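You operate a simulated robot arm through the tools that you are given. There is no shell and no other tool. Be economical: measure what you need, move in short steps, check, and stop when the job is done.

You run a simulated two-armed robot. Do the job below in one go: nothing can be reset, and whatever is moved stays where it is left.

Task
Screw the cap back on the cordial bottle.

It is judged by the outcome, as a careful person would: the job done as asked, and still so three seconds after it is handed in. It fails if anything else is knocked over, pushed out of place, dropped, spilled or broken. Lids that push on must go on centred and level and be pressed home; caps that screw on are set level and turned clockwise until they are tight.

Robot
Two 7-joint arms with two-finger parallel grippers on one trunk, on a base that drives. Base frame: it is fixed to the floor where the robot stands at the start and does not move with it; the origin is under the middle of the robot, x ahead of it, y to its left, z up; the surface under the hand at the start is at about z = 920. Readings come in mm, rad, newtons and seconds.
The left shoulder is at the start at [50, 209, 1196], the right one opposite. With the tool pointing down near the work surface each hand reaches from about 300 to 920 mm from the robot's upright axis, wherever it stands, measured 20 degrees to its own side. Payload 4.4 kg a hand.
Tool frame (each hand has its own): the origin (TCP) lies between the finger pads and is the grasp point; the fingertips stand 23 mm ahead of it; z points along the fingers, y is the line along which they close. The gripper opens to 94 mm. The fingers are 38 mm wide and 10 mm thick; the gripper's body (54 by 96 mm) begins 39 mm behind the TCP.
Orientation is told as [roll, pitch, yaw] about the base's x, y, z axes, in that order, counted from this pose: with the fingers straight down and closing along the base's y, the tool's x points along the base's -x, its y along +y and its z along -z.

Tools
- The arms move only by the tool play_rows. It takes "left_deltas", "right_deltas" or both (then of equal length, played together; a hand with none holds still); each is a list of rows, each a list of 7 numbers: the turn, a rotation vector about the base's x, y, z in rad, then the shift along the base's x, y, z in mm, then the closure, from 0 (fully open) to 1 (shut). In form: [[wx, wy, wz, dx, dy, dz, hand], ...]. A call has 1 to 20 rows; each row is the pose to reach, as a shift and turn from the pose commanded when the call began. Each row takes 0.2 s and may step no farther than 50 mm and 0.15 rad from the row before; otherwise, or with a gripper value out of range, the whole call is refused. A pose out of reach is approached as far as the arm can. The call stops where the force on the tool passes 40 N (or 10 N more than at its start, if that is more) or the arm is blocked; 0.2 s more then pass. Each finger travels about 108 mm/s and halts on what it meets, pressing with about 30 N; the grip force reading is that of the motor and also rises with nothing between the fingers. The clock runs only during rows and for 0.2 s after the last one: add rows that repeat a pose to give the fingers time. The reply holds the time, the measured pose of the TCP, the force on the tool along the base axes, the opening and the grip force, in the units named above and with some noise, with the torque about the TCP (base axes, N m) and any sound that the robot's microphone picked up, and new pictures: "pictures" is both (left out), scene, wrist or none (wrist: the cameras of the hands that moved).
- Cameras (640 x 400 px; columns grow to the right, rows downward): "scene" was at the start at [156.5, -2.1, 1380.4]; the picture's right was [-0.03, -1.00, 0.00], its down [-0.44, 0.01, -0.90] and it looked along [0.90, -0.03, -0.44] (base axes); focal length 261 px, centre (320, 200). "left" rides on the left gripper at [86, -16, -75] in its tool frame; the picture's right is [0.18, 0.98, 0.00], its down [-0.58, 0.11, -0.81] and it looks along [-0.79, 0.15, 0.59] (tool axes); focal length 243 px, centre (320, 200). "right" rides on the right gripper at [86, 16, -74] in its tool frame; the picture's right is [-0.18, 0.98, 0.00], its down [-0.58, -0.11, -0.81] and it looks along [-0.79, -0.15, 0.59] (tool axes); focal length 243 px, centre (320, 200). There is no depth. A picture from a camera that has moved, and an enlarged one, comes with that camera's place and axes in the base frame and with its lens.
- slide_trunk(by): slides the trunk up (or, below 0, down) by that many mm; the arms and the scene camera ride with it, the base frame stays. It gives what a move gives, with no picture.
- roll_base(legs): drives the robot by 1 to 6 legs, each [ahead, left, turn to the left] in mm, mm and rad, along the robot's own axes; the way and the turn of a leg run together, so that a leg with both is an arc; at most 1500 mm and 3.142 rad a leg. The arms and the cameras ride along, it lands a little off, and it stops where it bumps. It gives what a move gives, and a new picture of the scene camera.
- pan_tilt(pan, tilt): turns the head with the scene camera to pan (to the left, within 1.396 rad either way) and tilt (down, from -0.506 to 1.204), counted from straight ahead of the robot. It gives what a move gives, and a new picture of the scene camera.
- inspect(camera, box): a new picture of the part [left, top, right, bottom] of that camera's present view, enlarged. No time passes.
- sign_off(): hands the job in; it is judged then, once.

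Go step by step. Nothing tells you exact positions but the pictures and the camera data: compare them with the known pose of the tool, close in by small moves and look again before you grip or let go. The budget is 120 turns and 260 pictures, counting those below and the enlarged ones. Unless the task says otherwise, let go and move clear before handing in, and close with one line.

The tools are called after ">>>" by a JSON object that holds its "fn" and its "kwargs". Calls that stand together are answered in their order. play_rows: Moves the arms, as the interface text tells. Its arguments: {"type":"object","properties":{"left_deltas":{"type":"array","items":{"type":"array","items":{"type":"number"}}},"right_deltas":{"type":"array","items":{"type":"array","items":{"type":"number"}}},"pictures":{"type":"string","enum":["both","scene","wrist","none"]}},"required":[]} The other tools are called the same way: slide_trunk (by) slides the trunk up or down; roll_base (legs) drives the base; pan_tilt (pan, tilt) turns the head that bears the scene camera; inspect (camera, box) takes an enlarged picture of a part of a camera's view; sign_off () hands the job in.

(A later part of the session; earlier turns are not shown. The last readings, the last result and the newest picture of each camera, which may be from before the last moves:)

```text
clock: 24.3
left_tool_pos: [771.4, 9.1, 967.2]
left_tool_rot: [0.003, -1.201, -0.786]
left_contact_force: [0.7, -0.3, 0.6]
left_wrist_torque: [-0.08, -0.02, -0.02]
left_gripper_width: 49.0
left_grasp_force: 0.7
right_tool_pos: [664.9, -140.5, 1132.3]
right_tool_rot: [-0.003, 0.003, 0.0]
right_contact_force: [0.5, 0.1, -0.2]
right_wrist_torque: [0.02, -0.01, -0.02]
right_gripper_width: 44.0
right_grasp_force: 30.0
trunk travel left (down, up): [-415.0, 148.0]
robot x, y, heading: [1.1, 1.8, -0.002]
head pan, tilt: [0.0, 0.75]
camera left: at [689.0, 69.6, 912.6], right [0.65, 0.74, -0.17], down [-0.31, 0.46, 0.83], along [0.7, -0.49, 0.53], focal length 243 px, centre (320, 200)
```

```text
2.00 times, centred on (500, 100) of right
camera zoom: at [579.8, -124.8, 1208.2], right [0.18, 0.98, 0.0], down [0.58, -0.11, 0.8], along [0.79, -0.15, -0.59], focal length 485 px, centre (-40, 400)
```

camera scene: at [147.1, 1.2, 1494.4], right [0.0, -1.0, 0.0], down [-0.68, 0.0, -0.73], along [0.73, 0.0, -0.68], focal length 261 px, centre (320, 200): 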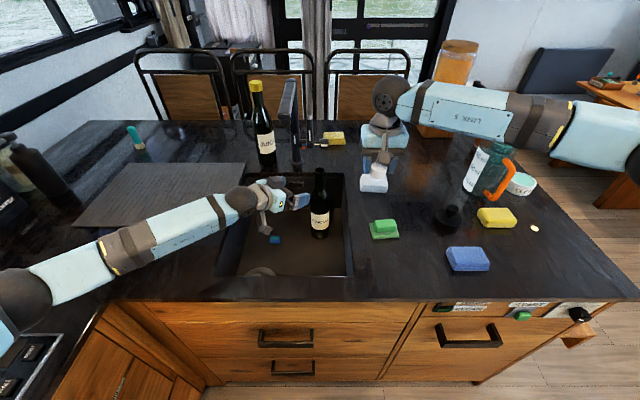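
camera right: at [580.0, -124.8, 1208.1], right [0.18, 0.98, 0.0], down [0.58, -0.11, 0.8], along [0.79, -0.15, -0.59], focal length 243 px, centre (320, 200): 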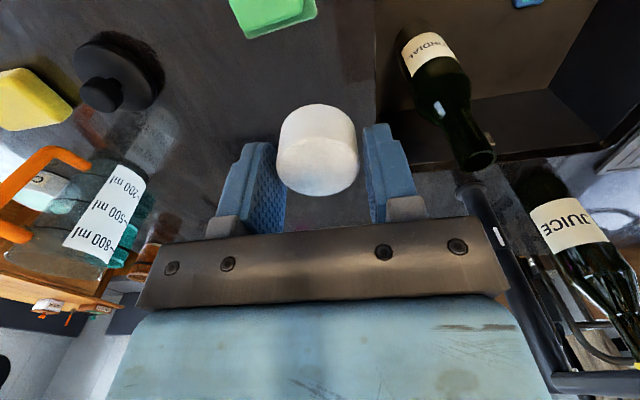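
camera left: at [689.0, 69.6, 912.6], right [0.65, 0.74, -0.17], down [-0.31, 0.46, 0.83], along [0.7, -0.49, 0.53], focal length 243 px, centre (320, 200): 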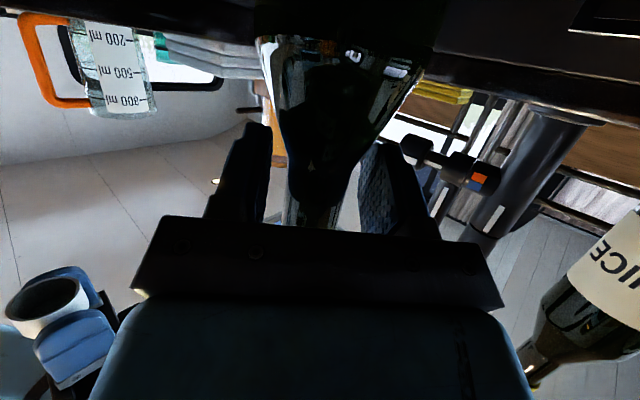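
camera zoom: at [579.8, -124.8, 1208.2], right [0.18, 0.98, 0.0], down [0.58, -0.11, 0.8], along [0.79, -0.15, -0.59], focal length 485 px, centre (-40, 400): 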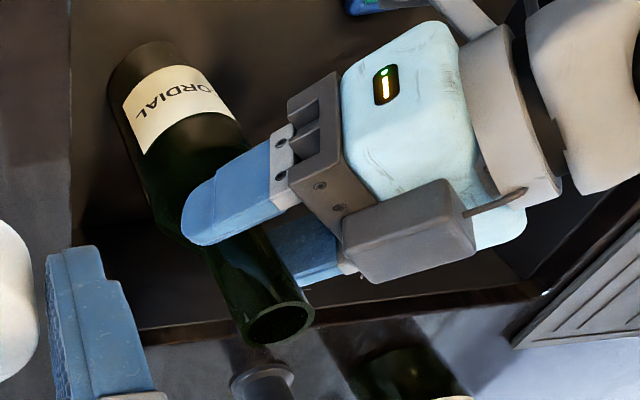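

The left gripper carries a box on top that would crowd the right fingers at neck height. Gripping the bottle's body at about z 878, above the label, leaves much more room, so I'll open, back off, lower and look.

>>> {"fn": "play_rows", "kwargs": {"left_deltas": [[0, 0, 0, 0, 0, 0, 0.2], [0, 0, 0, 0, 0, 0, 0], [0, 0, 0, 0, 0, 0, 0], [0, 0, 0, -20, 20, 0, 0], [0, 0, 0, -42, 42, 0, 0], [0, 0, 0, -50, 50, -30, 0], [0, 0, 0, -50, 50, -60, 0], [0, 0, 0, -50, 50, -87, 0], [0, 0, 0, -50, 50, -87, 0]], "pictures": "both"}}

>>> {"fn": "inspect", "kwargs": {"camera": "right", "box": [360, 0, 640, 200]}}

>>> {"fn": "inspect", "kwargs": {"camera": "scene", "box": [220, 140, 380, 260]}}

```text
clock: 26.3
left_tool_pos: [721.9, 58.3, 877.9]
left_tool_rot: [0.001, -1.199, -0.789]
left_contact_force: [-0.4, -0.1, 1.0]
left_wrist_torque: [-0.03, -0.01, 0.02]
left_gripper_width: 93.7
left_grasp_force: 0.0
right_tool_pos: [664.3, -140.8, 1132.4]
right_tool_rot: [-0.003, 0.001, 0.001]
right_contact_force: [-0.4, 0.9, 0.4]
right_wrist_torque: [-0.02, 0.0, -0.05]
right_gripper_width: 44.1
right_grasp_force: 30.0
trunk travel left (down, up): [-415.0, 148.0]
robot x, y, heading: [-1.1, 2.0, 0.007]
head pan, tilt: [0.0, 0.75]
camera scene: at [147.4, 0.8, 1494.3], right [0.0, -1.0, 0.0], down [-0.68, 0.0, -0.73], along [0.73, 0.0, -0.68], focal length 261 px, centre (320, 200)
camera left: at [639.8, 118.3, 824.7], right [0.65, 0.74, -0.17], down [-0.31, 0.46, 0.83], along [0.7, -0.49, 0.53], focal length 243 px, centre (320, 200)
```

scene: 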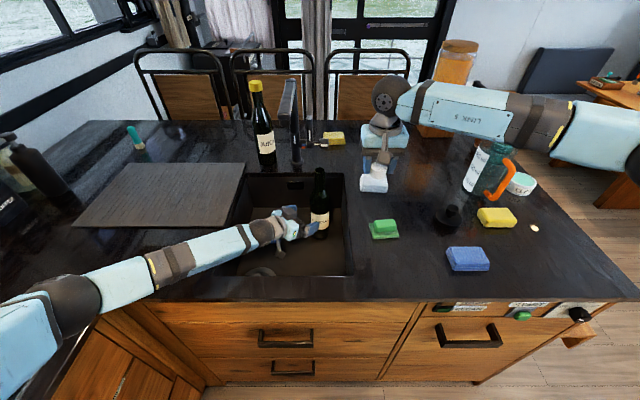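
left: 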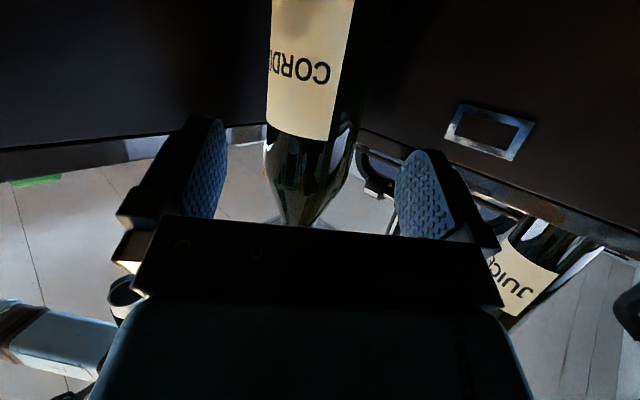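

```text
2.00 times, centred on (500, 100) of right
camera zoom: at [579.8, -124.7, 1208.2], right [0.18, 0.98, 0.0], down [0.58, -0.11, 0.8], along [0.79, -0.15, -0.59], focal length 485 px, centre (-40, 400)
```

zoom: 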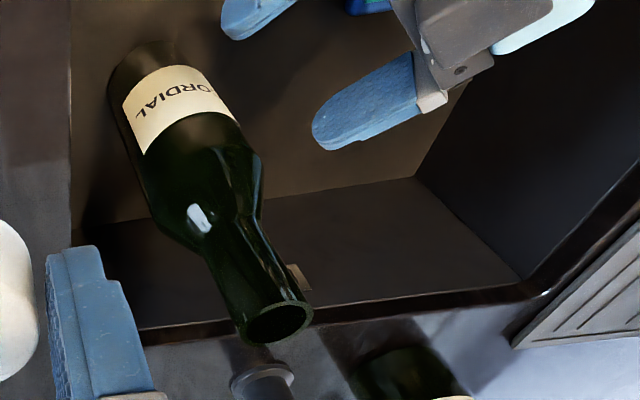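

```text
3.33 times, centred on (300, 200) of scene
camera zoom: at [147.4, 0.8, 1494.3], right [0.0, -1.0, 0.0], down [-0.68, 0.0, -0.73], along [0.73, 0.0, -0.68], focal length 871 px, centre (387, 200)
```

zoom: 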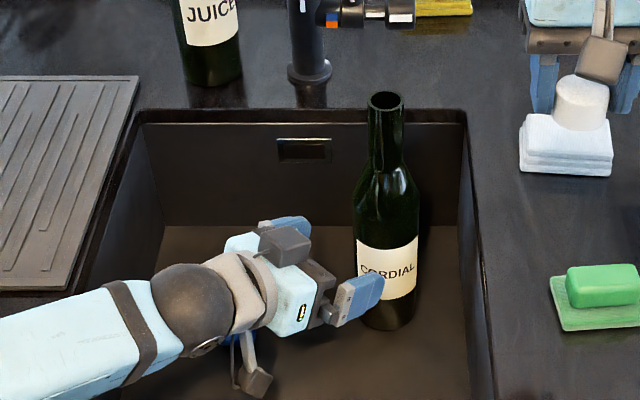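

The bottle body is centred between the fingers. I'll advance 70 mm horizontally, then close gently.

>>> {"fn": "play_rows", "kwargs": {"left_deltas": [[0, 0, 0, 13, -13, 0, 0], [0, 0, 0, 26, -26, 0, 0], [0, 0, 0, 38, -38, 0, 0], [0, 0, 0, 49.5, -49.5, 0, 0], [0, 0, 0, 49.5, -49.5, 0, 0]], "pictures": "wrist"}}

>>> {"fn": "inspect", "kwargs": {"camera": "right", "box": [360, 0, 640, 200]}}

```text
clock: 27.5
left_tool_pos: [771.7, 10.8, 879.9]
left_tool_rot: [-0.001, -1.2, -0.788]
left_contact_force: [0.3, 0.3, 0.5]
left_wrist_torque: [0.03, 0.03, -0.01]
left_gripper_width: 93.9
left_grasp_force: 0.1
right_tool_pos: [665.0, -141.1, 1133.2]
right_tool_rot: [-0.002, 0.002, 0.001]
right_contact_force: [-0.9, -0.3, 0.1]
right_wrist_torque: [-0.04, 0.01, 0.0]
right_gripper_width: 44.2
right_grasp_force: 30.1
trunk travel left (down, up): [-415.0, 148.0]
robot x, y, heading: [0.8, -1.9, -0.0]
head pan, tilt: [0.0, 0.75]
camera left: at [689.3, 70.5, 825.1], right [0.65, 0.74, -0.17], down [-0.31, 0.46, 0.83], along [0.7, -0.49, 0.53], focal length 243 px, centre (320, 200)
```

left: 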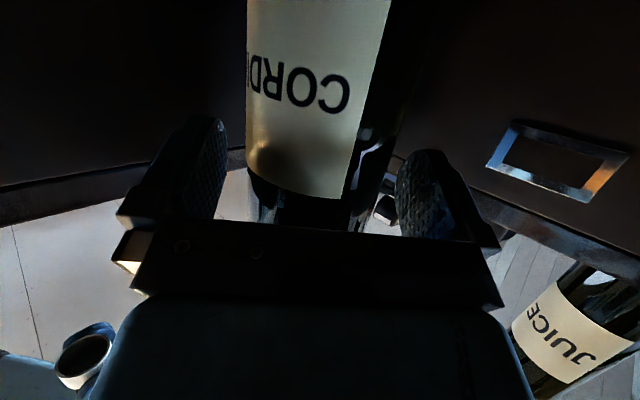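

```text
2.00 times, centred on (500, 100) of right
camera zoom: at [579.8, -124.2, 1208.3], right [0.18, 0.98, 0.0], down [0.58, -0.11, 0.81], along [0.79, -0.15, -0.59], focal length 485 px, centre (-40, 400)
```

zoom: 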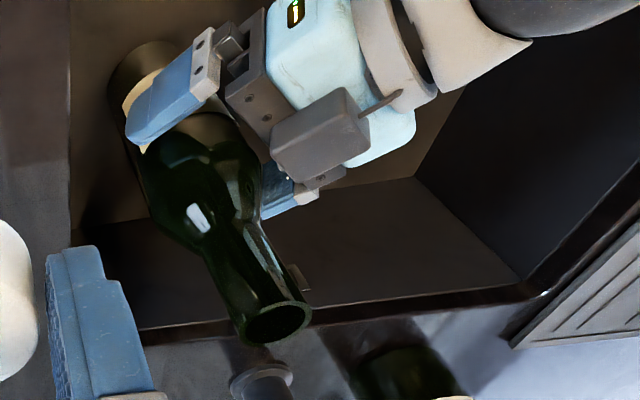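

The bottle sits well between the fingers and hasn't been touched. Closing the left hand on its body now.

>>> {"fn": "play_rows", "kwargs": {"left_deltas": [[0, 0, 0, 0, 0, 0, 0.1], [0, 0, 0, 0, 0, 0, 0.18], [0, 0, 0, 0, 0, 0, 0.25], [0, 0, 0, 0, 0, 0, 0.32], [0, 0, 0, 0, 0, 0, 0.4], [0, 0, 0, 0, 0, 0, 1], [0, 0, 0, 0, 0, 0, 1]], "pictures": "none"}}

>>> {"fn": "inspect", "kwargs": {"camera": "right", "box": [360, 0, 640, 200]}}

>>> {"fn": "inspect", "kwargs": {"camera": "scene", "box": [220, 140, 380, 260]}}

```text
clock: 29.1
left_tool_pos: [771.7, 9.6, 877.9]
left_tool_rot: [0.001, -1.201, -0.788]
left_contact_force: [-0.7, -1.9, -0.1]
left_wrist_torque: [-0.38, 0.25, -0.03]
left_gripper_width: 67.1
left_grasp_force: 29.3
right_tool_pos: [665.2, -140.4, 1132.6]
right_tool_rot: [-0.003, 0.002, -0.001]
right_contact_force: [-0.2, -0.7, 0.6]
right_wrist_torque: [-0.02, -0.03, 0.0]
right_gripper_width: 44.1
right_grasp_force: 30.4
trunk travel left (down, up): [-415.0, 148.0]
robot x, y, heading: [-0.1, -4.1, 0.0]
head pan, tilt: [0.0, 0.75]
```

```text
2.00 times, centred on (500, 100) of right
camera zoom: at [579.9, -124.9, 1208.1], right [0.18, 0.98, 0.0], down [0.58, -0.11, 0.8], along [0.79, -0.15, -0.59], focal length 485 px, centre (-40, 400)
```

zoom: 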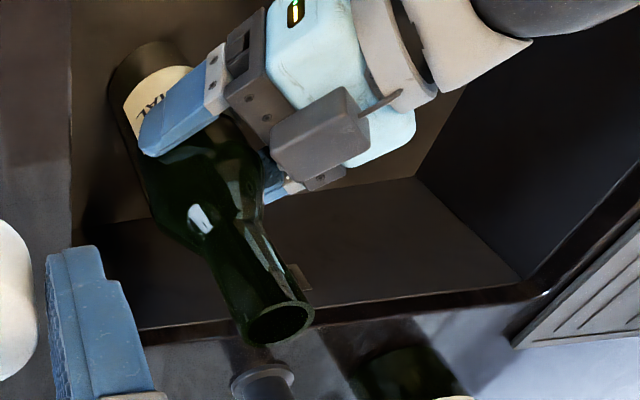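

```text
3.33 times, centred on (300, 200) of scene
camera zoom: at [147.6, 0.5, 1494.3], right [0.0, -1.0, 0.0], down [-0.68, 0.0, -0.73], along [0.73, 0.0, -0.68], focal length 871 px, centre (387, 200)
```

zoom: 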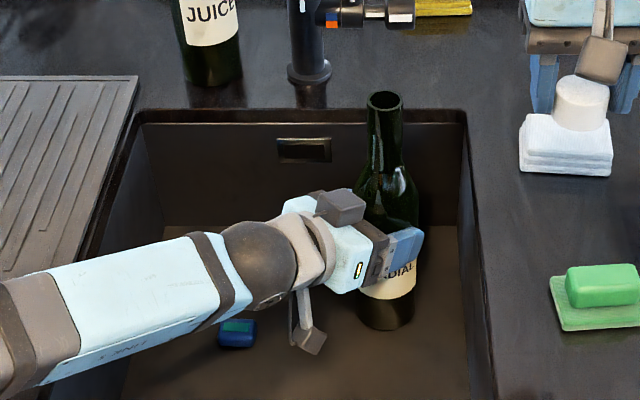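

The bottle is held firmly at 67 mm with its mouth around (779.5, 2, 1027). I'll turn the right hand counter-clockwise by 1.5 rad here, to have turning range and a sideways camera view for alignment.

>>> {"fn": "play_rows", "kwargs": {"right_deltas": [[0, 0, 0.14, 0, 0, 0, 1], [0, 0, 0.28, 0, 0, 0, 1], [0, 0, 0.42, 5, 10, 0, 1], [0, 0, 0.56, 10, 15, 0, 1], [0, 0, 0.7, 15, 20, 0, 1], [0, 0, 0.84, 20, 25, 0, 1], [0, 0, 0.98, 25, 30, 0, 1], [0, 0, 1.12, 30, 35, 0, 1], [0, 0, 1.26, 35, 40, 0, 1], [0, 0, 1.4, 40, 45, 0, 1], [0, 0, 1.5, 45, 50, 0, 1], [0, 0, 1.5, 45, 50, 0, 1]]}}

```text
clock: 31.7
left_tool_pos: [772.1, 10.5, 877.4]
left_tool_rot: [0.001, -1.198, -0.787]
left_contact_force: [-0.1, 0.9, -6.8]
left_wrist_torque: [0.0, 0.13, -0.04]
left_gripper_width: 67.0
left_grasp_force: 29.9
right_tool_pos: [508.7, -121.7, 1162.8]
right_tool_rot: [-0.222, -0.03, 1.38]
right_contact_force: [1.6, -2.0, 5.4]
right_wrist_torque: [0.11, 0.19, 0.04]
right_gripper_width: 44.2
right_grasp_force: 30.3
right hand out of reach, approached as far as the arm can: row 7, 8, 9, 10, 11, 12
trunk travel left (down, up): [-415.0, 148.0]
robot x, y, heading: [-2.4, 0.7, 0.005]
head pan, tilt: [0.0, 0.75]
camera scene: at [147.5, 1.7, 1494.2], right [0.0, -1.0, 0.0], down [-0.68, 0.0, -0.73], along [0.73, 0.0, -0.68], focal length 261 px, centre (320, 200)
camera right: at [460.8, -203.1, 1230.2], right [-0.91, 0.37, -0.21], down [0.04, 0.56, 0.83], along [0.42, 0.74, -0.52], focal length 243 px, centre (320, 200)
```

scene: 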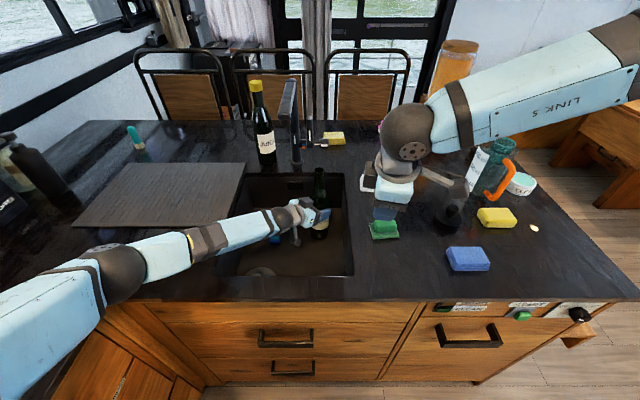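
right: 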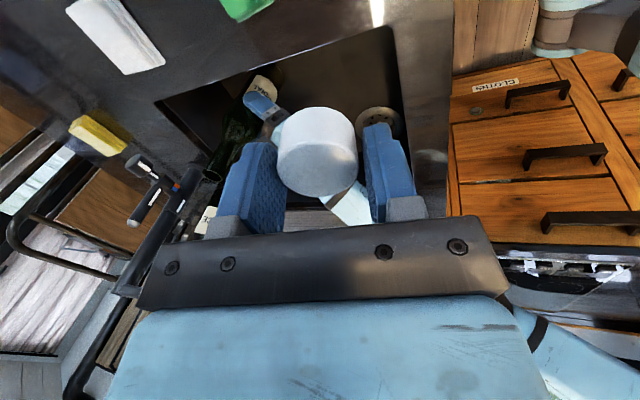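

The yaw range ends near +0.9 rad on that side. I'll bring the hand back to level at yaw 0.8.

>>> {"fn": "play_rows", "kwargs": {"right_deltas": [[0.0128, 0.0356, -0.0963, 30, 4, -5, 1], [0.0257, 0.0712, -0.1925, 60, 8, -10, 1], [0.0385, 0.1068, -0.2888, 90, 12, -15, 1], [0.0513, 0.1424, -0.385, 120, 16, -20, 1], [0.0642, 0.178, -0.4813, 150, 19, -25, 1], [0.077, 0.2136, -0.5775, 181, 22, -31, 1], [0.077, 0.2136, -0.5775, 181, 22, -31, 1]]}}

```text
clock: 33.3
left_tool_pos: [773.4, 10.6, 878.2]
left_tool_rot: [0.001, -1.199, -0.788]
left_contact_force: [-0.4, -0.2, -3.6]
left_wrist_torque: [-0.01, 0.0, 0.01]
left_gripper_width: 66.8
left_grasp_force: 30.2
right_tool_pos: [687.2, -106.9, 1131.9]
right_tool_rot: [0.0, 0.004, 0.798]
right_contact_force: [-0.4, 0.4, -0.1]
right_wrist_torque: [-0.03, 0.02, -0.02]
right_gripper_width: 44.5
right_grasp_force: 29.6
trunk travel left (down, up): [-415.0, 148.0]
robot x, y, heading: [-1.1, -2.3, -0.002]
head pan, tilt: [0.0, 0.75]
camera scene: at [147.9, 0.3, 1494.2], right [0.0, -1.0, 0.0], down [-0.68, 0.0, -0.73], along [0.73, 0.0, -0.68], focal length 261 px, centre (320, 200)
camera right: at [616.1, -157.1, 1208.2], right [-0.58, 0.82, 0.0], down [0.49, 0.34, 0.8], along [0.66, 0.46, -0.59], focal length 243 px, centre (320, 200)
```

scene: 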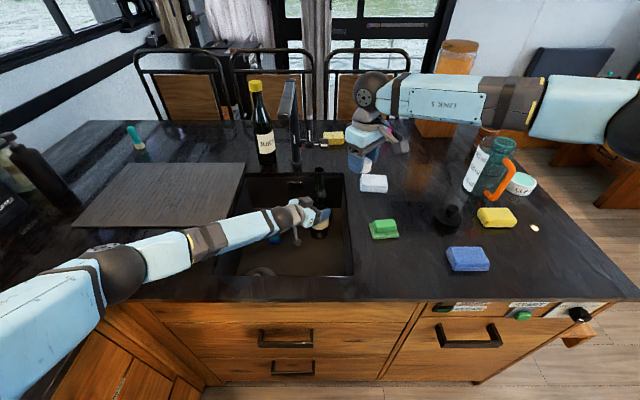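
right: 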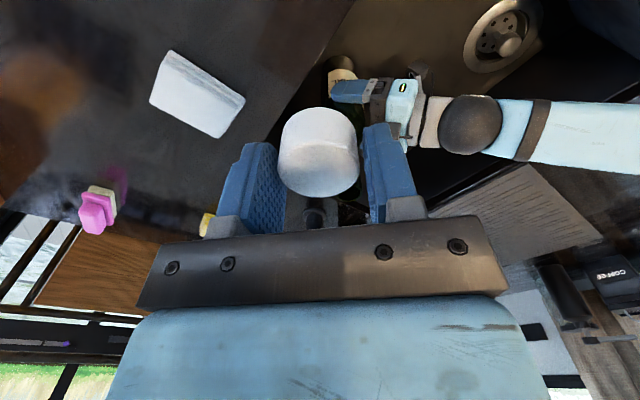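

Level again at yaw 0.8. Now I bring the cap over the bottle mouth, keeping a 45 mm gap.

>>> {"fn": "play_rows", "kwargs": {"right_deltas": [[0, 0, 0, 20, 24, 0, 1], [0, 0, 0, 40, 48, 0, 1], [0, 0, 0, 60, 70, 0, 1], [0, 0, 0, 78, 90, -10, 1], [0, 0, 0, 90, 107, -30, 1], [0, 0, 0, 90, 107, -30, 1]]}}

>>> {"fn": "inspect", "kwargs": {"camera": "scene", "box": [260, 80, 380, 240]}}

>>> {"fn": "inspect", "kwargs": {"camera": "right", "box": [220, 40, 420, 240]}}

```text
clock: 34.7
left_tool_pos: [772.9, 11.1, 878.1]
left_tool_rot: [-0.001, -1.201, -0.786]
left_contact_force: [-0.2, 0.6, -3.4]
left_wrist_torque: [-0.04, -0.05, -0.02]
left_gripper_width: 66.9
left_grasp_force: 30.6
right_tool_pos: [707.8, -81.9, 1132.8]
right_tool_rot: [0.002, 0.005, 0.8]
right_contact_force: [0.0, 0.0, -0.4]
right_wrist_torque: [0.03, 0.0, -0.01]
right_gripper_width: 44.2
right_grasp_force: 29.7
right hand out of reach, approached as far as the arm can: row 2, 3, 4, 5, 6
trunk travel left (down, up): [-415.0, 148.0]
robot x, y, heading: [-0.0, 0.1, -0.003]
head pan, tilt: [0.0, 0.75]
camera scene: at [148.1, 0.8, 1494.2], right [0.0, -1.0, 0.0], down [-0.68, 0.0, -0.73], along [0.73, 0.0, -0.68], focal length 261 px, centre (320, 200)
camera right: at [637.3, -133.1, 1208.7], right [-0.58, 0.82, 0.0], down [0.49, 0.34, 0.8], along [0.66, 0.46, -0.59], focal length 243 px, centre (320, 200)
```

scene: 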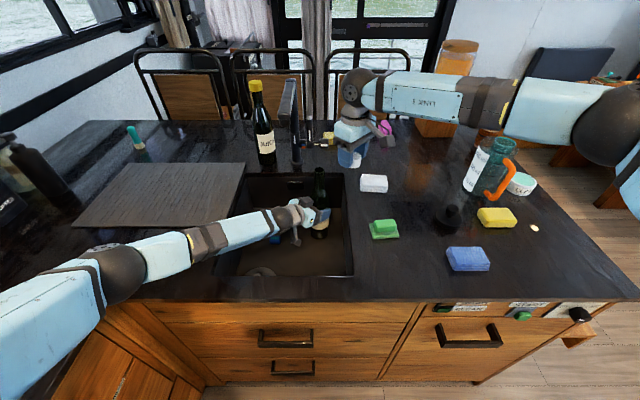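
right: 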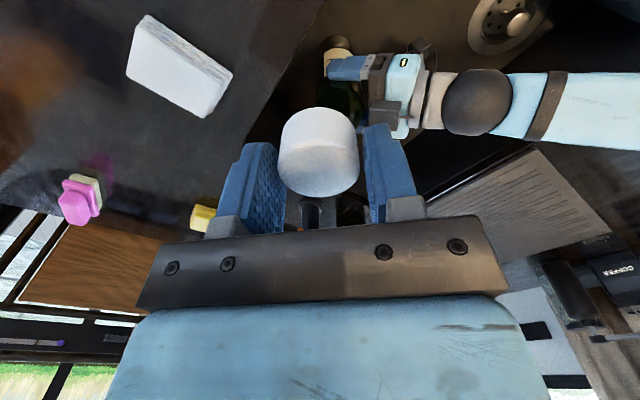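

```text
2.50 times, centred on (320, 160) of scene
camera zoom: at [148.1, 0.8, 1494.2], right [0.0, -1.0, 0.0], down [-0.68, 0.0, -0.73], along [0.73, 0.0, -0.68], focal length 653 px, centre (320, 300)
```

zoom: 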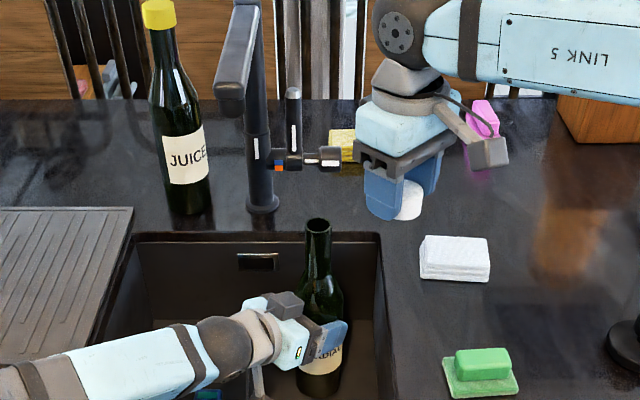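

```text
2.00 times, centred on (320, 140) of right
camera zoom: at [637.3, -133.1, 1208.7], right [-0.58, 0.82, 0.0], down [0.49, 0.34, 0.8], along [0.66, 0.46, -0.59], focal length 485 px, centre (320, 320)
```

zoom: 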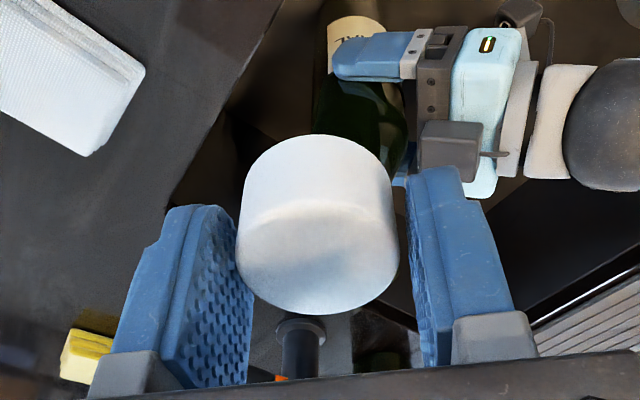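

Yaw 0.8 is blocked farther out, but clockwise range should be ample. I'll go back to yaw 0 while moving over the bottle.

>>> {"fn": "play_rows", "kwargs": {"right_deltas": [[0, 0, -0.14, 0, 0, 0, 1], [0, 0, -0.28, 0, 0, 0, 1], [0, 0, -0.42, 15, 15, 0, 1], [0, 0, -0.56, 30, 35, 0, 1], [0, 0, -0.7, 45, 55, -5, 1], [0, 0, -0.8, 58, 72, -15, 1], [0, 0, -0.8, 68.7, 84, -33, 1], [0, 0, -0.8, 68.7, 84, -33, 1]]}}

>>> {"fn": "inspect", "kwargs": {"camera": "scene", "box": [260, 80, 380, 240]}}

>>> {"fn": "inspect", "kwargs": {"camera": "right", "box": [220, 40, 420, 240]}}

```text
clock: 36.5
left_tool_pos: [773.0, 7.8, 878.3]
left_tool_rot: [0.002, -1.199, -0.789]
left_contact_force: [0.1, 0.0, -2.8]
left_wrist_torque: [0.0, 0.09, 0.01]
left_gripper_width: 66.7
left_grasp_force: 30.1
right_tool_pos: [782.3, 0.1, 1097.2]
right_tool_rot: [0.001, 0.004, -0.002]
right_contact_force: [0.0, 0.3, 0.1]
right_wrist_torque: [0.02, 0.0, -0.03]
right_gripper_width: 44.2
right_grasp_force: 30.1
trunk travel left (down, up): [-415.0, 148.0]
robot x, y, heading: [2.1, 1.3, 0.001]
head pan, tilt: [0.0, 0.75]
camera scene: at [147.8, 0.1, 1494.3], right [0.0, -1.0, 0.0], down [-0.68, 0.0, -0.73], along [0.73, 0.0, -0.68], focal length 261 px, centre (320, 200)
camera right: at [697.8, 16.0, 1173.6], right [0.19, 0.98, 0.0], down [0.58, -0.11, 0.8], along [0.79, -0.15, -0.59], focal length 243 px, centre (320, 200)
```

scene: 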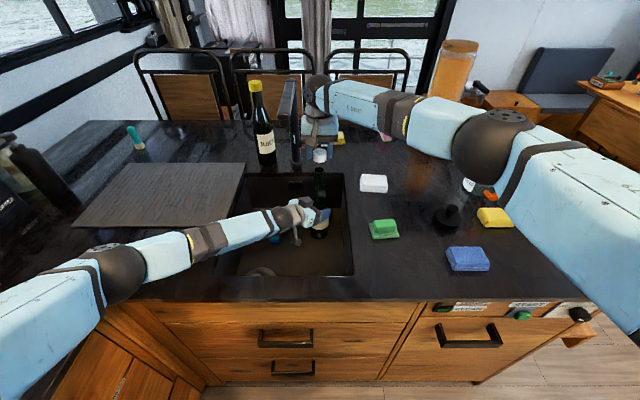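
right: 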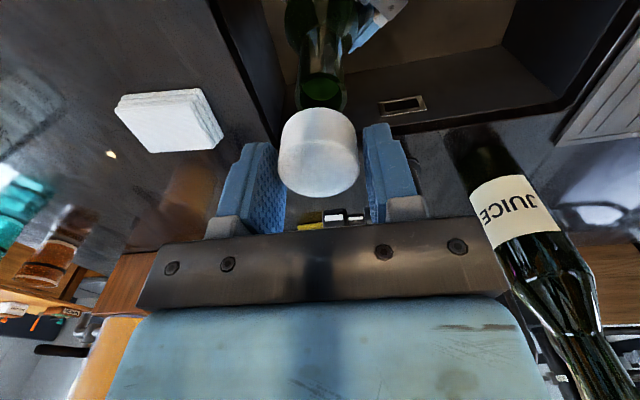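

```text
2.50 times, centred on (320, 160) of scene
camera zoom: at [147.8, 0.1, 1494.3], right [0.0, -1.0, 0.0], down [-0.68, 0.0, -0.73], along [0.73, 0.0, -0.68], focal length 653 px, centre (320, 300)
```

zoom: 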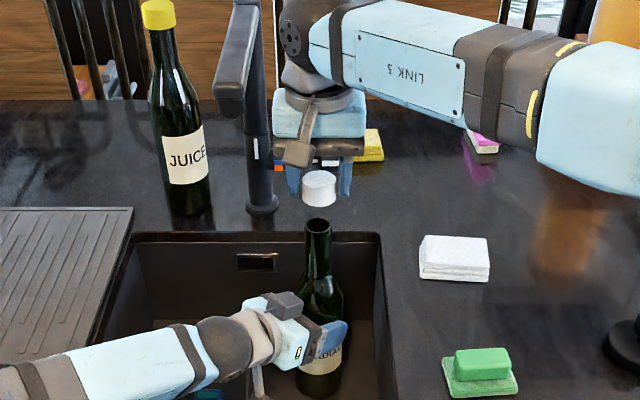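

```text
2.00 times, centred on (320, 140) of right
camera zoom: at [697.8, 16.0, 1173.6], right [0.19, 0.98, 0.0], down [0.58, -0.11, 0.8], along [0.79, -0.15, -0.59], focal length 485 px, centre (320, 320)
```

zoom: 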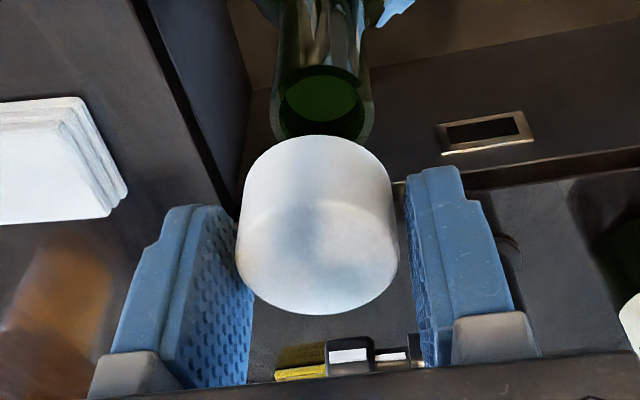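

I can see straight into the mouth, at about (778, 2, 1028), and the cap is about 7 mm too far out and 2 mm to the right. I'll correct that and come down to a 10 mm gap.

>>> {"fn": "play_rows", "kwargs": {"right_deltas": [[0, 0, 0, -7, 2.3, 0, 1], [0, 0, 0, -7, 2.3, -15, 1], [0, 0, 0, -7, 2.3, -30, 1], [0, 0, 0, -7, 2.3, -30, 1]], "pictures": "none"}}

>>> {"fn": "inspect", "kwargs": {"camera": "scene", "box": [290, 130, 350, 190]}}

>>> {"fn": "inspect", "kwargs": {"camera": "right", "box": [220, 20, 420, 220]}}

```text
clock: 37.5
left_tool_pos: [773.1, 10.0, 878.1]
left_tool_rot: [0.0, -1.2, -0.785]
left_contact_force: [-1.5, 0.4, -3.3]
left_wrist_torque: [-0.05, 0.09, -0.03]
left_gripper_width: 67.0
left_grasp_force: 30.5
right_tool_pos: [776.0, 2.2, 1066.6]
right_tool_rot: [0.001, 0.006, 0.001]
right_contact_force: [-0.1, -0.4, 0.2]
right_wrist_torque: [-0.02, -0.02, 0.02]
right_gripper_width: 44.1
right_grasp_force: 30.2
trunk travel left (down, up): [-415.0, 148.0]
robot x, y, heading: [3.0, -1.3, 0.002]
head pan, tilt: [0.0, 0.75]
```

```text
6.67 times, centred on (320, 160) of scene
camera zoom: at [148.0, 0.7, 1494.2], right [0.0, -1.0, 0.0], down [-0.68, 0.0, -0.73], along [0.73, 0.0, -0.68], focal length 1742 px, centre (320, 467)
```

zoom: 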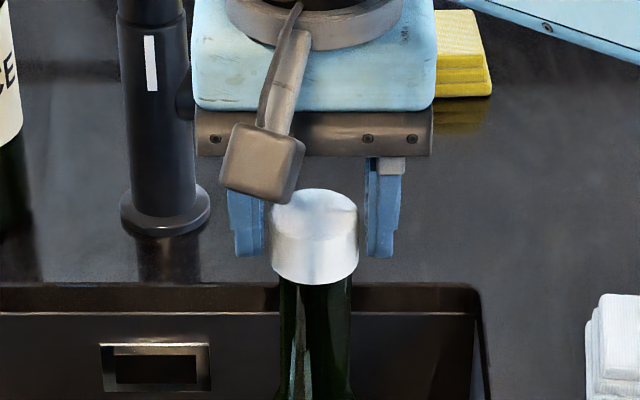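

```text
2.00 times, centred on (320, 120) of right
camera zoom: at [691.3, 17.9, 1143.3], right [0.18, 0.98, 0.0], down [0.58, -0.11, 0.8], along [0.79, -0.15, -0.59], focal length 485 px, centre (320, 360)
```

zoom: 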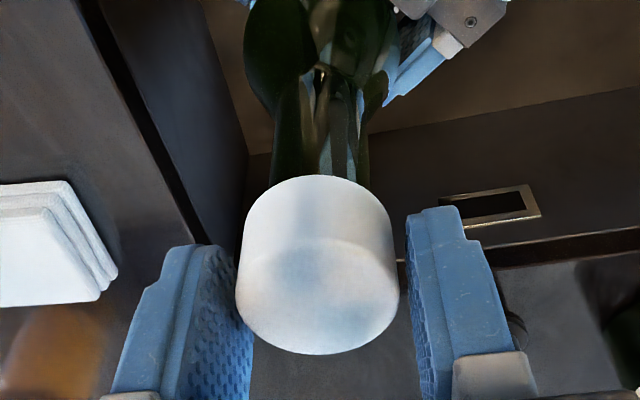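

The cap lines up laterally with the neck. To check the other direction I'll turn the hand clockwise 0.8 rad, which keeps the camera clear of the spout, and look from there.

>>> {"fn": "play_rows", "kwargs": {"right_deltas": [[0, 0, -0.14, 0, 0, 0, 1], [0, 0, -0.28, 0, 0, 0, 1], [0, 0, -0.42, 0, 0, 0, 1], [0, 0, -0.56, 0, 0, 0, 1], [0, 0, -0.7, 0, 0, 0, 1], [0, 0, -0.8, 0, 0, 0, 1], [0, 0, -0.8, 0, 0, 0, 1]], "pictures": "scene"}}

>>> {"fn": "inspect", "kwargs": {"camera": "right", "box": [220, 20, 420, 220]}}

>>> {"fn": "inspect", "kwargs": {"camera": "scene", "box": [280, 60, 370, 190]}}

```text
clock: 39.1
left_tool_pos: [772.5, 9.2, 879.1]
left_tool_rot: [0.002, -1.201, -0.788]
left_contact_force: [-0.8, -0.2, -3.8]
left_wrist_torque: [-0.05, 0.08, 0.0]
left_gripper_width: 66.8
left_grasp_force: 30.3
right_tool_pos: [775.8, 2.9, 1066.5]
right_tool_rot: [0.003, 0.003, -0.803]
right_contact_force: [0.5, 0.6, 0.0]
right_wrist_torque: [0.03, -0.03, 0.0]
right_gripper_width: 43.9
right_grasp_force: 29.8
trunk travel left (down, up): [-415.0, 148.0]
robot x, y, heading: [4.8, -3.4, 0.001]
head pan, tilt: [0.0, 0.75]
camera scene: at [148.0, 0.7, 1494.2], right [0.0, -1.0, 0.0], down [-0.68, 0.0, -0.73], along [0.73, 0.0, -0.68], focal length 261 px, centre (320, 200)
```

scene: 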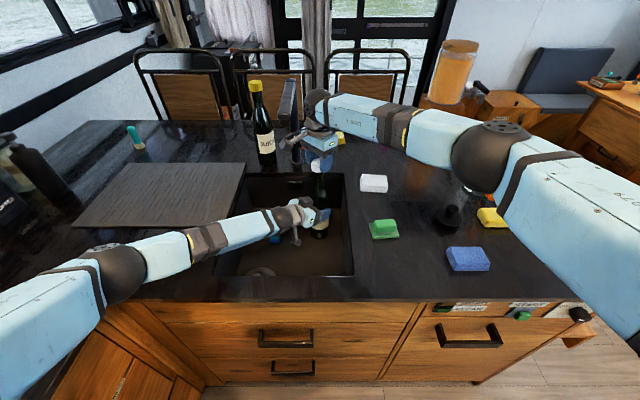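

```text
2.00 times, centred on (320, 120) of right
camera zoom: at [728.4, 75.6, 1143.4], right [0.83, 0.55, 0.0], down [0.33, -0.5, 0.8], along [0.44, -0.67, -0.59], focal length 485 px, centre (320, 360)
```

zoom: 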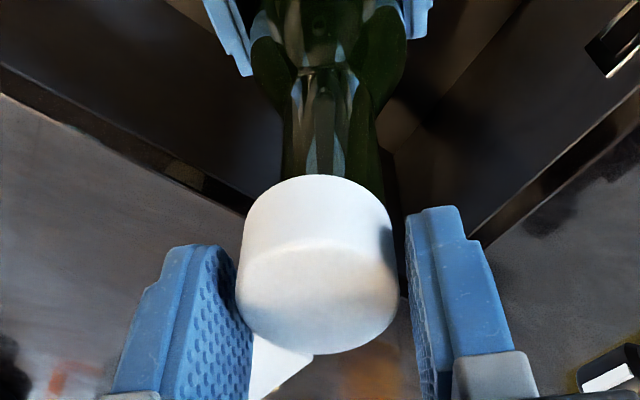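

```text
3.08 times, centred on (325, 125) of scene
camera zoom: at [148.0, 0.7, 1494.2], right [0.0, -1.0, 0.0], down [-0.68, 0.0, -0.73], along [0.73, 0.0, -0.68], focal length 804 px, centre (305, 431)
```

zoom: 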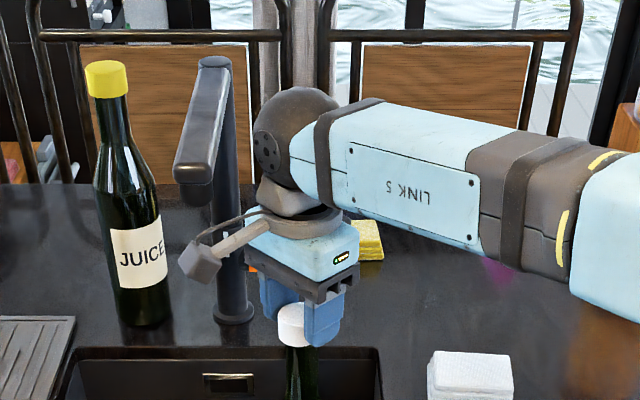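

From this angle the neck sits about 4 mm beyond the cap in x, putting the axis near (781.6, 2.5). I'll return to yaw 0, shift accordingly, and lower gently until contact.

>>> {"fn": "play_rows", "kwargs": {"right_deltas": [[0, 0, 0.14, 0, 0, 0, 1], [0, 0, 0.28, 0, 0, 0, 1], [0, 0, 0.42, 1, 0, 0, 1], [0, 0, 0.56, 2, 0, 0, 1], [0, 0, 0.7, 3, 0, 0, 1], [0, 0, 0.8, 3.6, 0, 0, 1], [0, 0, 0.8, 3.6, 0, 0, 1], [0, 0, 0.8, 3.6, 0, -3, 1], [0, 0, 0.8, 3.6, 0, -6, 1], [0, 0, 0.8, 3.6, 0, -8, 1], [0, 0, 0.8, 3.6, 0, -10, 1], [0, 0, 0.8, 3.6, 0, -12, 1], [0, 0, 0.8, 3.6, 0, -14, 1], [0, 0, 0.8, 3.6, 0, -14, 1]], "pictures": "none"}}

>>> {"fn": "inspect", "kwargs": {"camera": "scene", "box": [290, 130, 350, 190]}}

>>> {"fn": "inspect", "kwargs": {"camera": "right", "box": [220, 20, 420, 220]}}

```text
clock: 42.1
left_tool_pos: [771.5, 10.0, 879.8]
left_tool_rot: [0.007, -1.2, -0.789]
left_contact_force: [3.0, -1.3, -15.2]
left_wrist_torque: [-0.07, 0.27, -0.08]
left_gripper_width: 66.5
left_grasp_force: 30.0
right_tool_pos: [779.3, 2.6, 1057.2]
right_tool_rot: [0.001, -0.001, -0.001]
right_contact_force: [-1.4, 0.8, 29.4]
right_wrist_torque: [-0.26, -0.32, 0.0]
right_gripper_width: 44.1
right_grasp_force: 30.5
trunk travel left (down, up): [-415.0, 148.0]
robot x, y, heading: [3.3, 0.3, 0.003]
head pan, tilt: [0.0, 0.75]
```

```text
6.67 times, centred on (320, 160) of scene
camera zoom: at [145.5, 0.8, 1494.7], right [0.0, -1.0, 0.0], down [-0.68, 0.0, -0.73], along [0.73, 0.0, -0.68], focal length 1742 px, centre (320, 467)
```

zoom: 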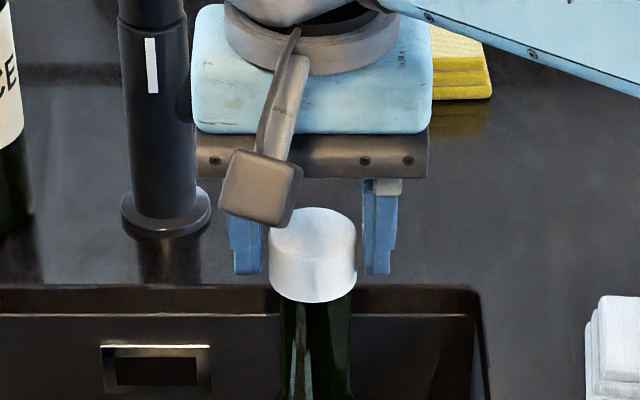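

```text
2.00 times, centred on (320, 120) of right
camera zoom: at [692.8, 18.9, 1132.4], right [0.18, 0.98, 0.0], down [0.58, -0.11, 0.81], along [0.79, -0.15, -0.59], focal length 485 px, centre (320, 360)
```

zoom: 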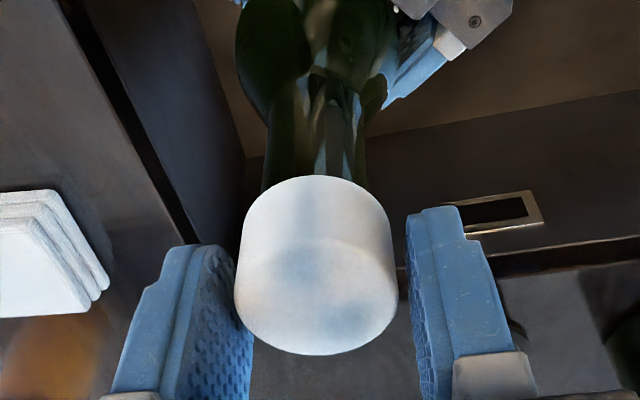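

The cap touched at z 1057. The torque shows contact on the far-right of the rim, so the cap must shift a bit toward +x, −y. I'll lift, shift and try again.

>>> {"fn": "play_rows", "kwargs": {"right_deltas": [[0, 0, 0, 0, 0, 5, 1], [0, 0, 0, 2.5, -2, 8, 1], [0, 0, 0, 2.5, -2, 8, 1], [0, 0, 0, 2.5, -2, 5, 1], [0, 0, 0, 2.5, -2, 3, 1], [0, 0, 0, 2.5, -2, 1, 1], [0, 0, 0, 2.5, -2, -1, 1], [0, 0, 0, 2.5, -2, -1, 1]], "pictures": "none"}}

>>> {"fn": "inspect", "kwargs": {"camera": "scene", "box": [290, 130, 350, 190]}}

```text
clock: 43.9
left_tool_pos: [771.6, 11.3, 878.3]
left_tool_rot: [0.008, -1.198, -0.791]
left_contact_force: [12.0, -1.0, -13.7]
left_wrist_torque: [-0.38, 0.25, -0.05]
left_gripper_width: 66.2
left_grasp_force: 30.4
right_tool_pos: [780.8, 2.2, 1056.1]
right_tool_rot: [0.003, -0.001, -0.002]
right_contact_force: [-4.6, -1.2, 28.9]
right_wrist_torque: [0.16, -0.24, 0.0]
right_gripper_width: 44.2
right_grasp_force: 30.1
trunk travel left (down, up): [-415.0, 148.0]
robot x, y, heading: [-1.3, -2.3, -0.002]
head pan, tilt: [0.0, 0.75]
```

```text
6.67 times, centred on (320, 160) of scene
camera zoom: at [145.9, 0.6, 1494.7], right [0.0, -1.0, 0.0], down [-0.68, 0.0, -0.73], along [0.73, 0.0, -0.68], focal length 1742 px, centre (320, 467)
```

zoom: 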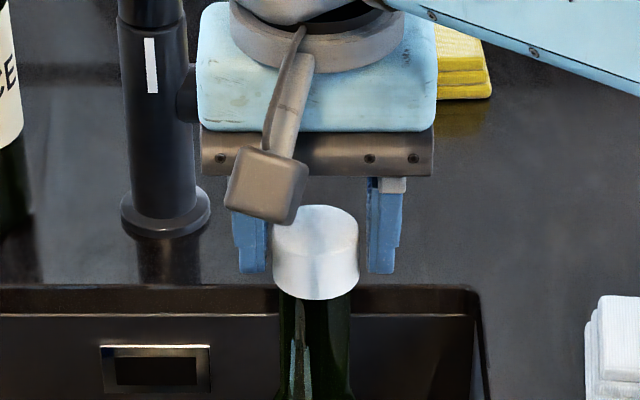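

Now the contact is on the far side and slightly left, so x needs about 3 mm more and y about 0.8 back. Repeating with that.

>>> {"fn": "play_rows", "kwargs": {"right_deltas": [[0, 0, 0, 0, 0, 5, 1], [0, 0, 0, 3, 0.8, 8, 1], [0, 0, 0, 3, 0.8, 8, 1], [0, 0, 0, 3, 0.8, 5, 1], [0, 0, 0, 3, 0.8, 3, 1], [0, 0, 0, 3, 0.8, 1, 1], [0, 0, 0, 3, 0.8, 0, 1], [0, 0, 0, 3, 0.8, 0, 1]], "pictures": "none"}}

```text
clock: 45.7
left_tool_pos: [772.7, 8.6, 878.1]
left_tool_rot: [0.0, -1.201, -0.787]
left_contact_force: [2.0, -4.1, 2.3]
left_wrist_torque: [-0.67, -0.34, -0.05]
left_gripper_width: 66.1
left_grasp_force: 30.2
right_tool_pos: [784.6, 0.9, 1052.6]
right_tool_rot: [0.002, 0.004, -0.001]
right_contact_force: [0.0, 0.2, 0.1]
right_wrist_torque: [-0.02, 0.0, 0.0]
right_gripper_width: 44.0
right_grasp_force: 29.9
trunk travel left (down, up): [-415.0, 148.0]
robot x, y, heading: [1.3, -0.2, 0.0]
head pan, tilt: [0.0, 0.75]
```

At z 1052.6 there is no contact force, so the cap is now below the earlier contact height and has slipped over the mouth. I'll lower more, gently.

>>> {"fn": "play_rows", "kwargs": {"right_deltas": [[0, 0, 0, 0, 0, -1.5, 1], [0, 0, 0, 0, 0, -3, 1], [0, 0, 0, 0, 0, -4.5, 1], [0, 0, 0, 0, 0, -6, 1], [0, 0, 0, 0, 0, -6, 1]], "pictures": "none"}}

>>> {"fn": "inspect", "kwargs": {"camera": "scene", "box": [290, 130, 350, 190]}}

>>> {"fn": "inspect", "kwargs": {"camera": "right", "box": [220, 20, 420, 220]}}

```text
clock: 46.9
left_tool_pos: [771.6, 9.7, 879.0]
left_tool_rot: [0.003, -1.2, -0.788]
left_contact_force: [1.0, -4.3, 4.2]
left_wrist_torque: [-0.69, -0.27, -0.07]
left_gripper_width: 66.0
left_grasp_force: 30.1
right_tool_pos: [784.7, 1.7, 1047.8]
right_tool_rot: [0.003, 0.0, -0.002]
right_contact_force: [0.0, -0.9, -0.8]
right_wrist_torque: [-0.04, 0.02, 0.0]
right_gripper_width: 44.3
right_grasp_force: 29.9
trunk travel left (down, up): [-415.0, 148.0]
robot x, y, heading: [-1.5, -0.6, -0.0]
head pan, tilt: [0.0, 0.75]
```

```text
6.67 times, centred on (320, 160) of scene
camera zoom: at [147.0, 0.4, 1494.4], right [0.0, -1.0, 0.0], down [-0.68, 0.0, -0.73], along [0.73, 0.0, -0.68], focal length 1742 px, centre (320, 467)
```

zoom: 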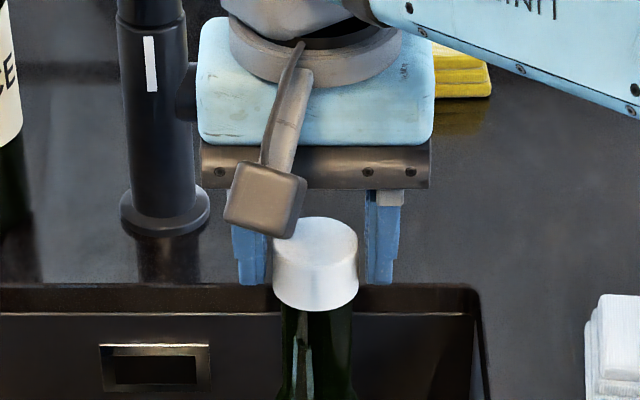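

```text
2.00 times, centred on (320, 120) of right
camera zoom: at [698.7, 17.1, 1123.0], right [0.18, 0.98, 0.0], down [0.58, -0.11, 0.8], along [0.79, -0.15, -0.59], focal length 485 px, centre (320, 360)
```

zoom: 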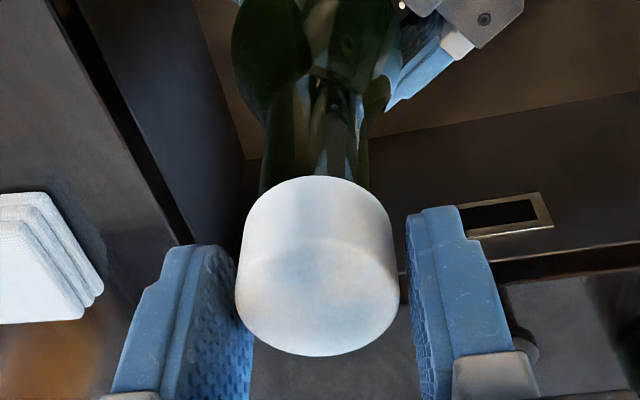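

The cap is over the neck and in line with it. I'll keep lowering until it meets the thread.

>>> {"fn": "play_rows", "kwargs": {"right_deltas": [[0, 0, 0, 0, 0, -1.5, 1], [0, 0, 0, 0, 0, -3, 1], [0, 0, 0, 0, 0, -4.5, 1], [0, 0, 0, 0, 0, -6, 1], [0, 0, 0, 0, 0, -6, 1]], "pictures": "none"}}

```text
clock: 48.1
left_tool_pos: [771.8, 9.1, 879.5]
left_tool_rot: [0.004, -1.2, -0.79]
left_contact_force: [0.7, -4.2, 3.9]
left_wrist_torque: [-0.52, -0.16, -0.07]
left_gripper_width: 66.2
left_grasp_force: 30.4
right_tool_pos: [784.3, 1.1, 1040.7]
right_tool_rot: [0.002, 0.003, 0.002]
right_contact_force: [-0.4, 0.5, -0.8]
right_wrist_torque: [0.01, -0.02, 0.01]
right_gripper_width: 44.2
right_grasp_force: 30.1
trunk travel left (down, up): [-415.0, 148.0]
robot x, y, heading: [-4.1, 3.8, 0.004]
head pan, tilt: [0.0, 0.75]
```

>>> {"fn": "play_rows", "kwargs": {"right_deltas": [[0, 0, 0, 0, 0, -1, 1], [0, 0, 0, 0, 0, -2, 1], [0, 0, 0, 0, 0, -3, 1], [0, 0, 0, 0, 0, -4, 1], [0, 0, 0, 0, 0, -4, 1]], "pictures": "none"}}

>>> {"fn": "inspect", "kwargs": {"camera": "scene", "box": [290, 130, 350, 190]}}

```text
clock: 49.3
left_tool_pos: [771.5, 10.2, 878.7]
left_tool_rot: [0.003, -1.199, -0.789]
left_contact_force: [12.6, -4.0, -4.1]
left_wrist_torque: [-0.44, -0.01, 0.08]
left_gripper_width: 66.1
left_grasp_force: 29.8
right_tool_pos: [783.8, 0.7, 1038.4]
right_tool_rot: [0.003, 0.002, -0.001]
right_contact_force: [-6.9, 0.5, 15.0]
right_wrist_torque: [-0.12, 0.3, -0.04]
right_gripper_width: 44.1
right_grasp_force: 29.8
trunk travel left (down, up): [-415.0, 148.0]
robot x, y, heading: [1.5, 2.8, 0.001]
head pan, tilt: [0.0, 0.75]
```

```text
6.67 times, centred on (320, 160) of scene
camera zoom: at [146.4, 0.4, 1494.5], right [0.0, -1.0, 0.0], down [-0.68, 0.0, -0.73], along [0.73, 0.0, -0.68], focal length 1742 px, centre (320, 467)
```

zoom: 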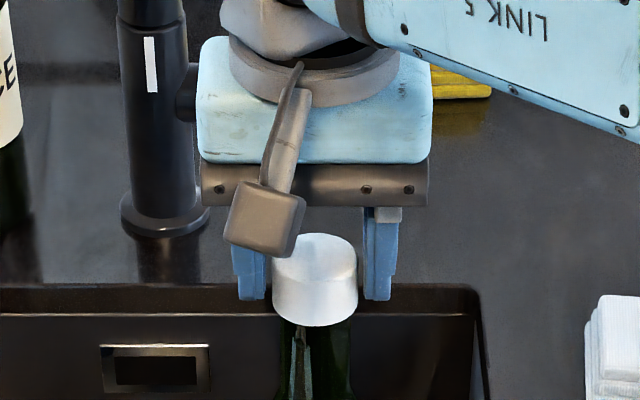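

The cap has met resistance at z 1038 and sits level. I'll ease x back 1 mm and start turning clockwise, following down slightly.

>>> {"fn": "play_rows", "kwargs": {"right_deltas": [[0, 0, 0, -1, 0, 0, 1], [0, 0, -0.12, -1, 0, 0, 1], [0, 0, -0.24, -1, 0, -0.1, 1], [0, 0, -0.36, -1, 0, -0.1, 1], [0, 0, -0.48, -1, 0, -0.2, 1], [0, 0, -0.6, -1, 0, -0.2, 1], [0, 0, -0.72, -1, 0, -0.3, 1], [0, 0, -0.84, -1, 0, -0.3, 1], [0, 0, -0.96, -1, 0, -0.4, 1], [0, 0, -1.08, -1, 0, -0.4, 1], [0, 0, -1.2, -1, 0, -0.5, 1], [0, 0, -1.2, -1, 0, -0.5, 1]], "pictures": "scene"}}

>>> {"fn": "inspect", "kwargs": {"camera": "scene", "box": [280, 60, 370, 190]}}

```text
clock: 51.9
left_tool_pos: [771.9, 11.2, 879.7]
left_tool_rot: [0.005, -1.201, -0.788]
left_contact_force: [7.8, 19.2, -8.3]
left_wrist_torque: [-1.08, 0.95, 0.27]
left_gripper_width: 66.3
left_grasp_force: 30.0
right_tool_pos: [781.6, 1.3, 1037.6]
right_tool_rot: [0.001, 0.001, -1.202]
right_contact_force: [-8.4, -16.9, 22.1]
right_wrist_torque: [-0.55, 0.42, 0.07]
right_gripper_width: 43.7
right_grasp_force: 29.7
trunk travel left (down, up): [-415.0, 148.0]
robot x, y, heading: [5.3, 2.1, 0.003]
head pan, tilt: [0.0, 0.75]
camera scene: at [145.4, 0.8, 1494.6], right [0.0, -1.0, 0.0], down [-0.68, 0.0, -0.73], along [0.73, 0.0, -0.68], focal length 261 px, centre (320, 200)
```

scene: 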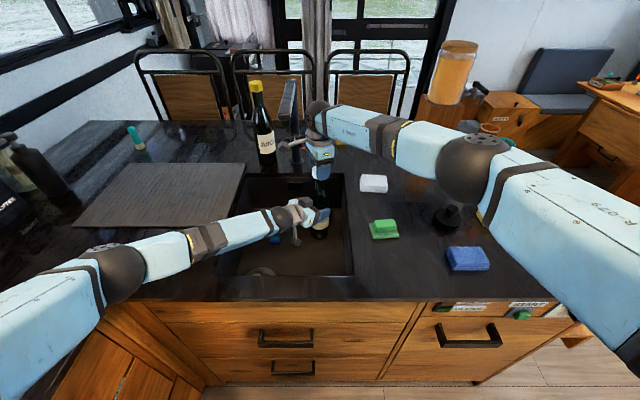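

```text
3.08 times, centred on (325, 125) of scene
camera zoom: at [145.4, 0.8, 1494.6], right [0.0, -1.0, 0.0], down [-0.68, 0.0, -0.73], along [0.73, 0.0, -0.68], focal length 804 px, centre (305, 431)
```

zoom: 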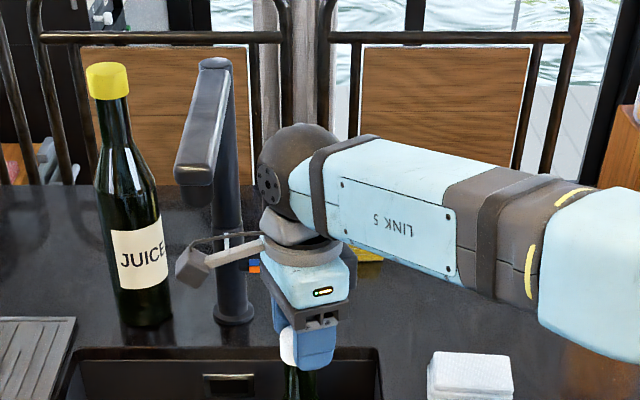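

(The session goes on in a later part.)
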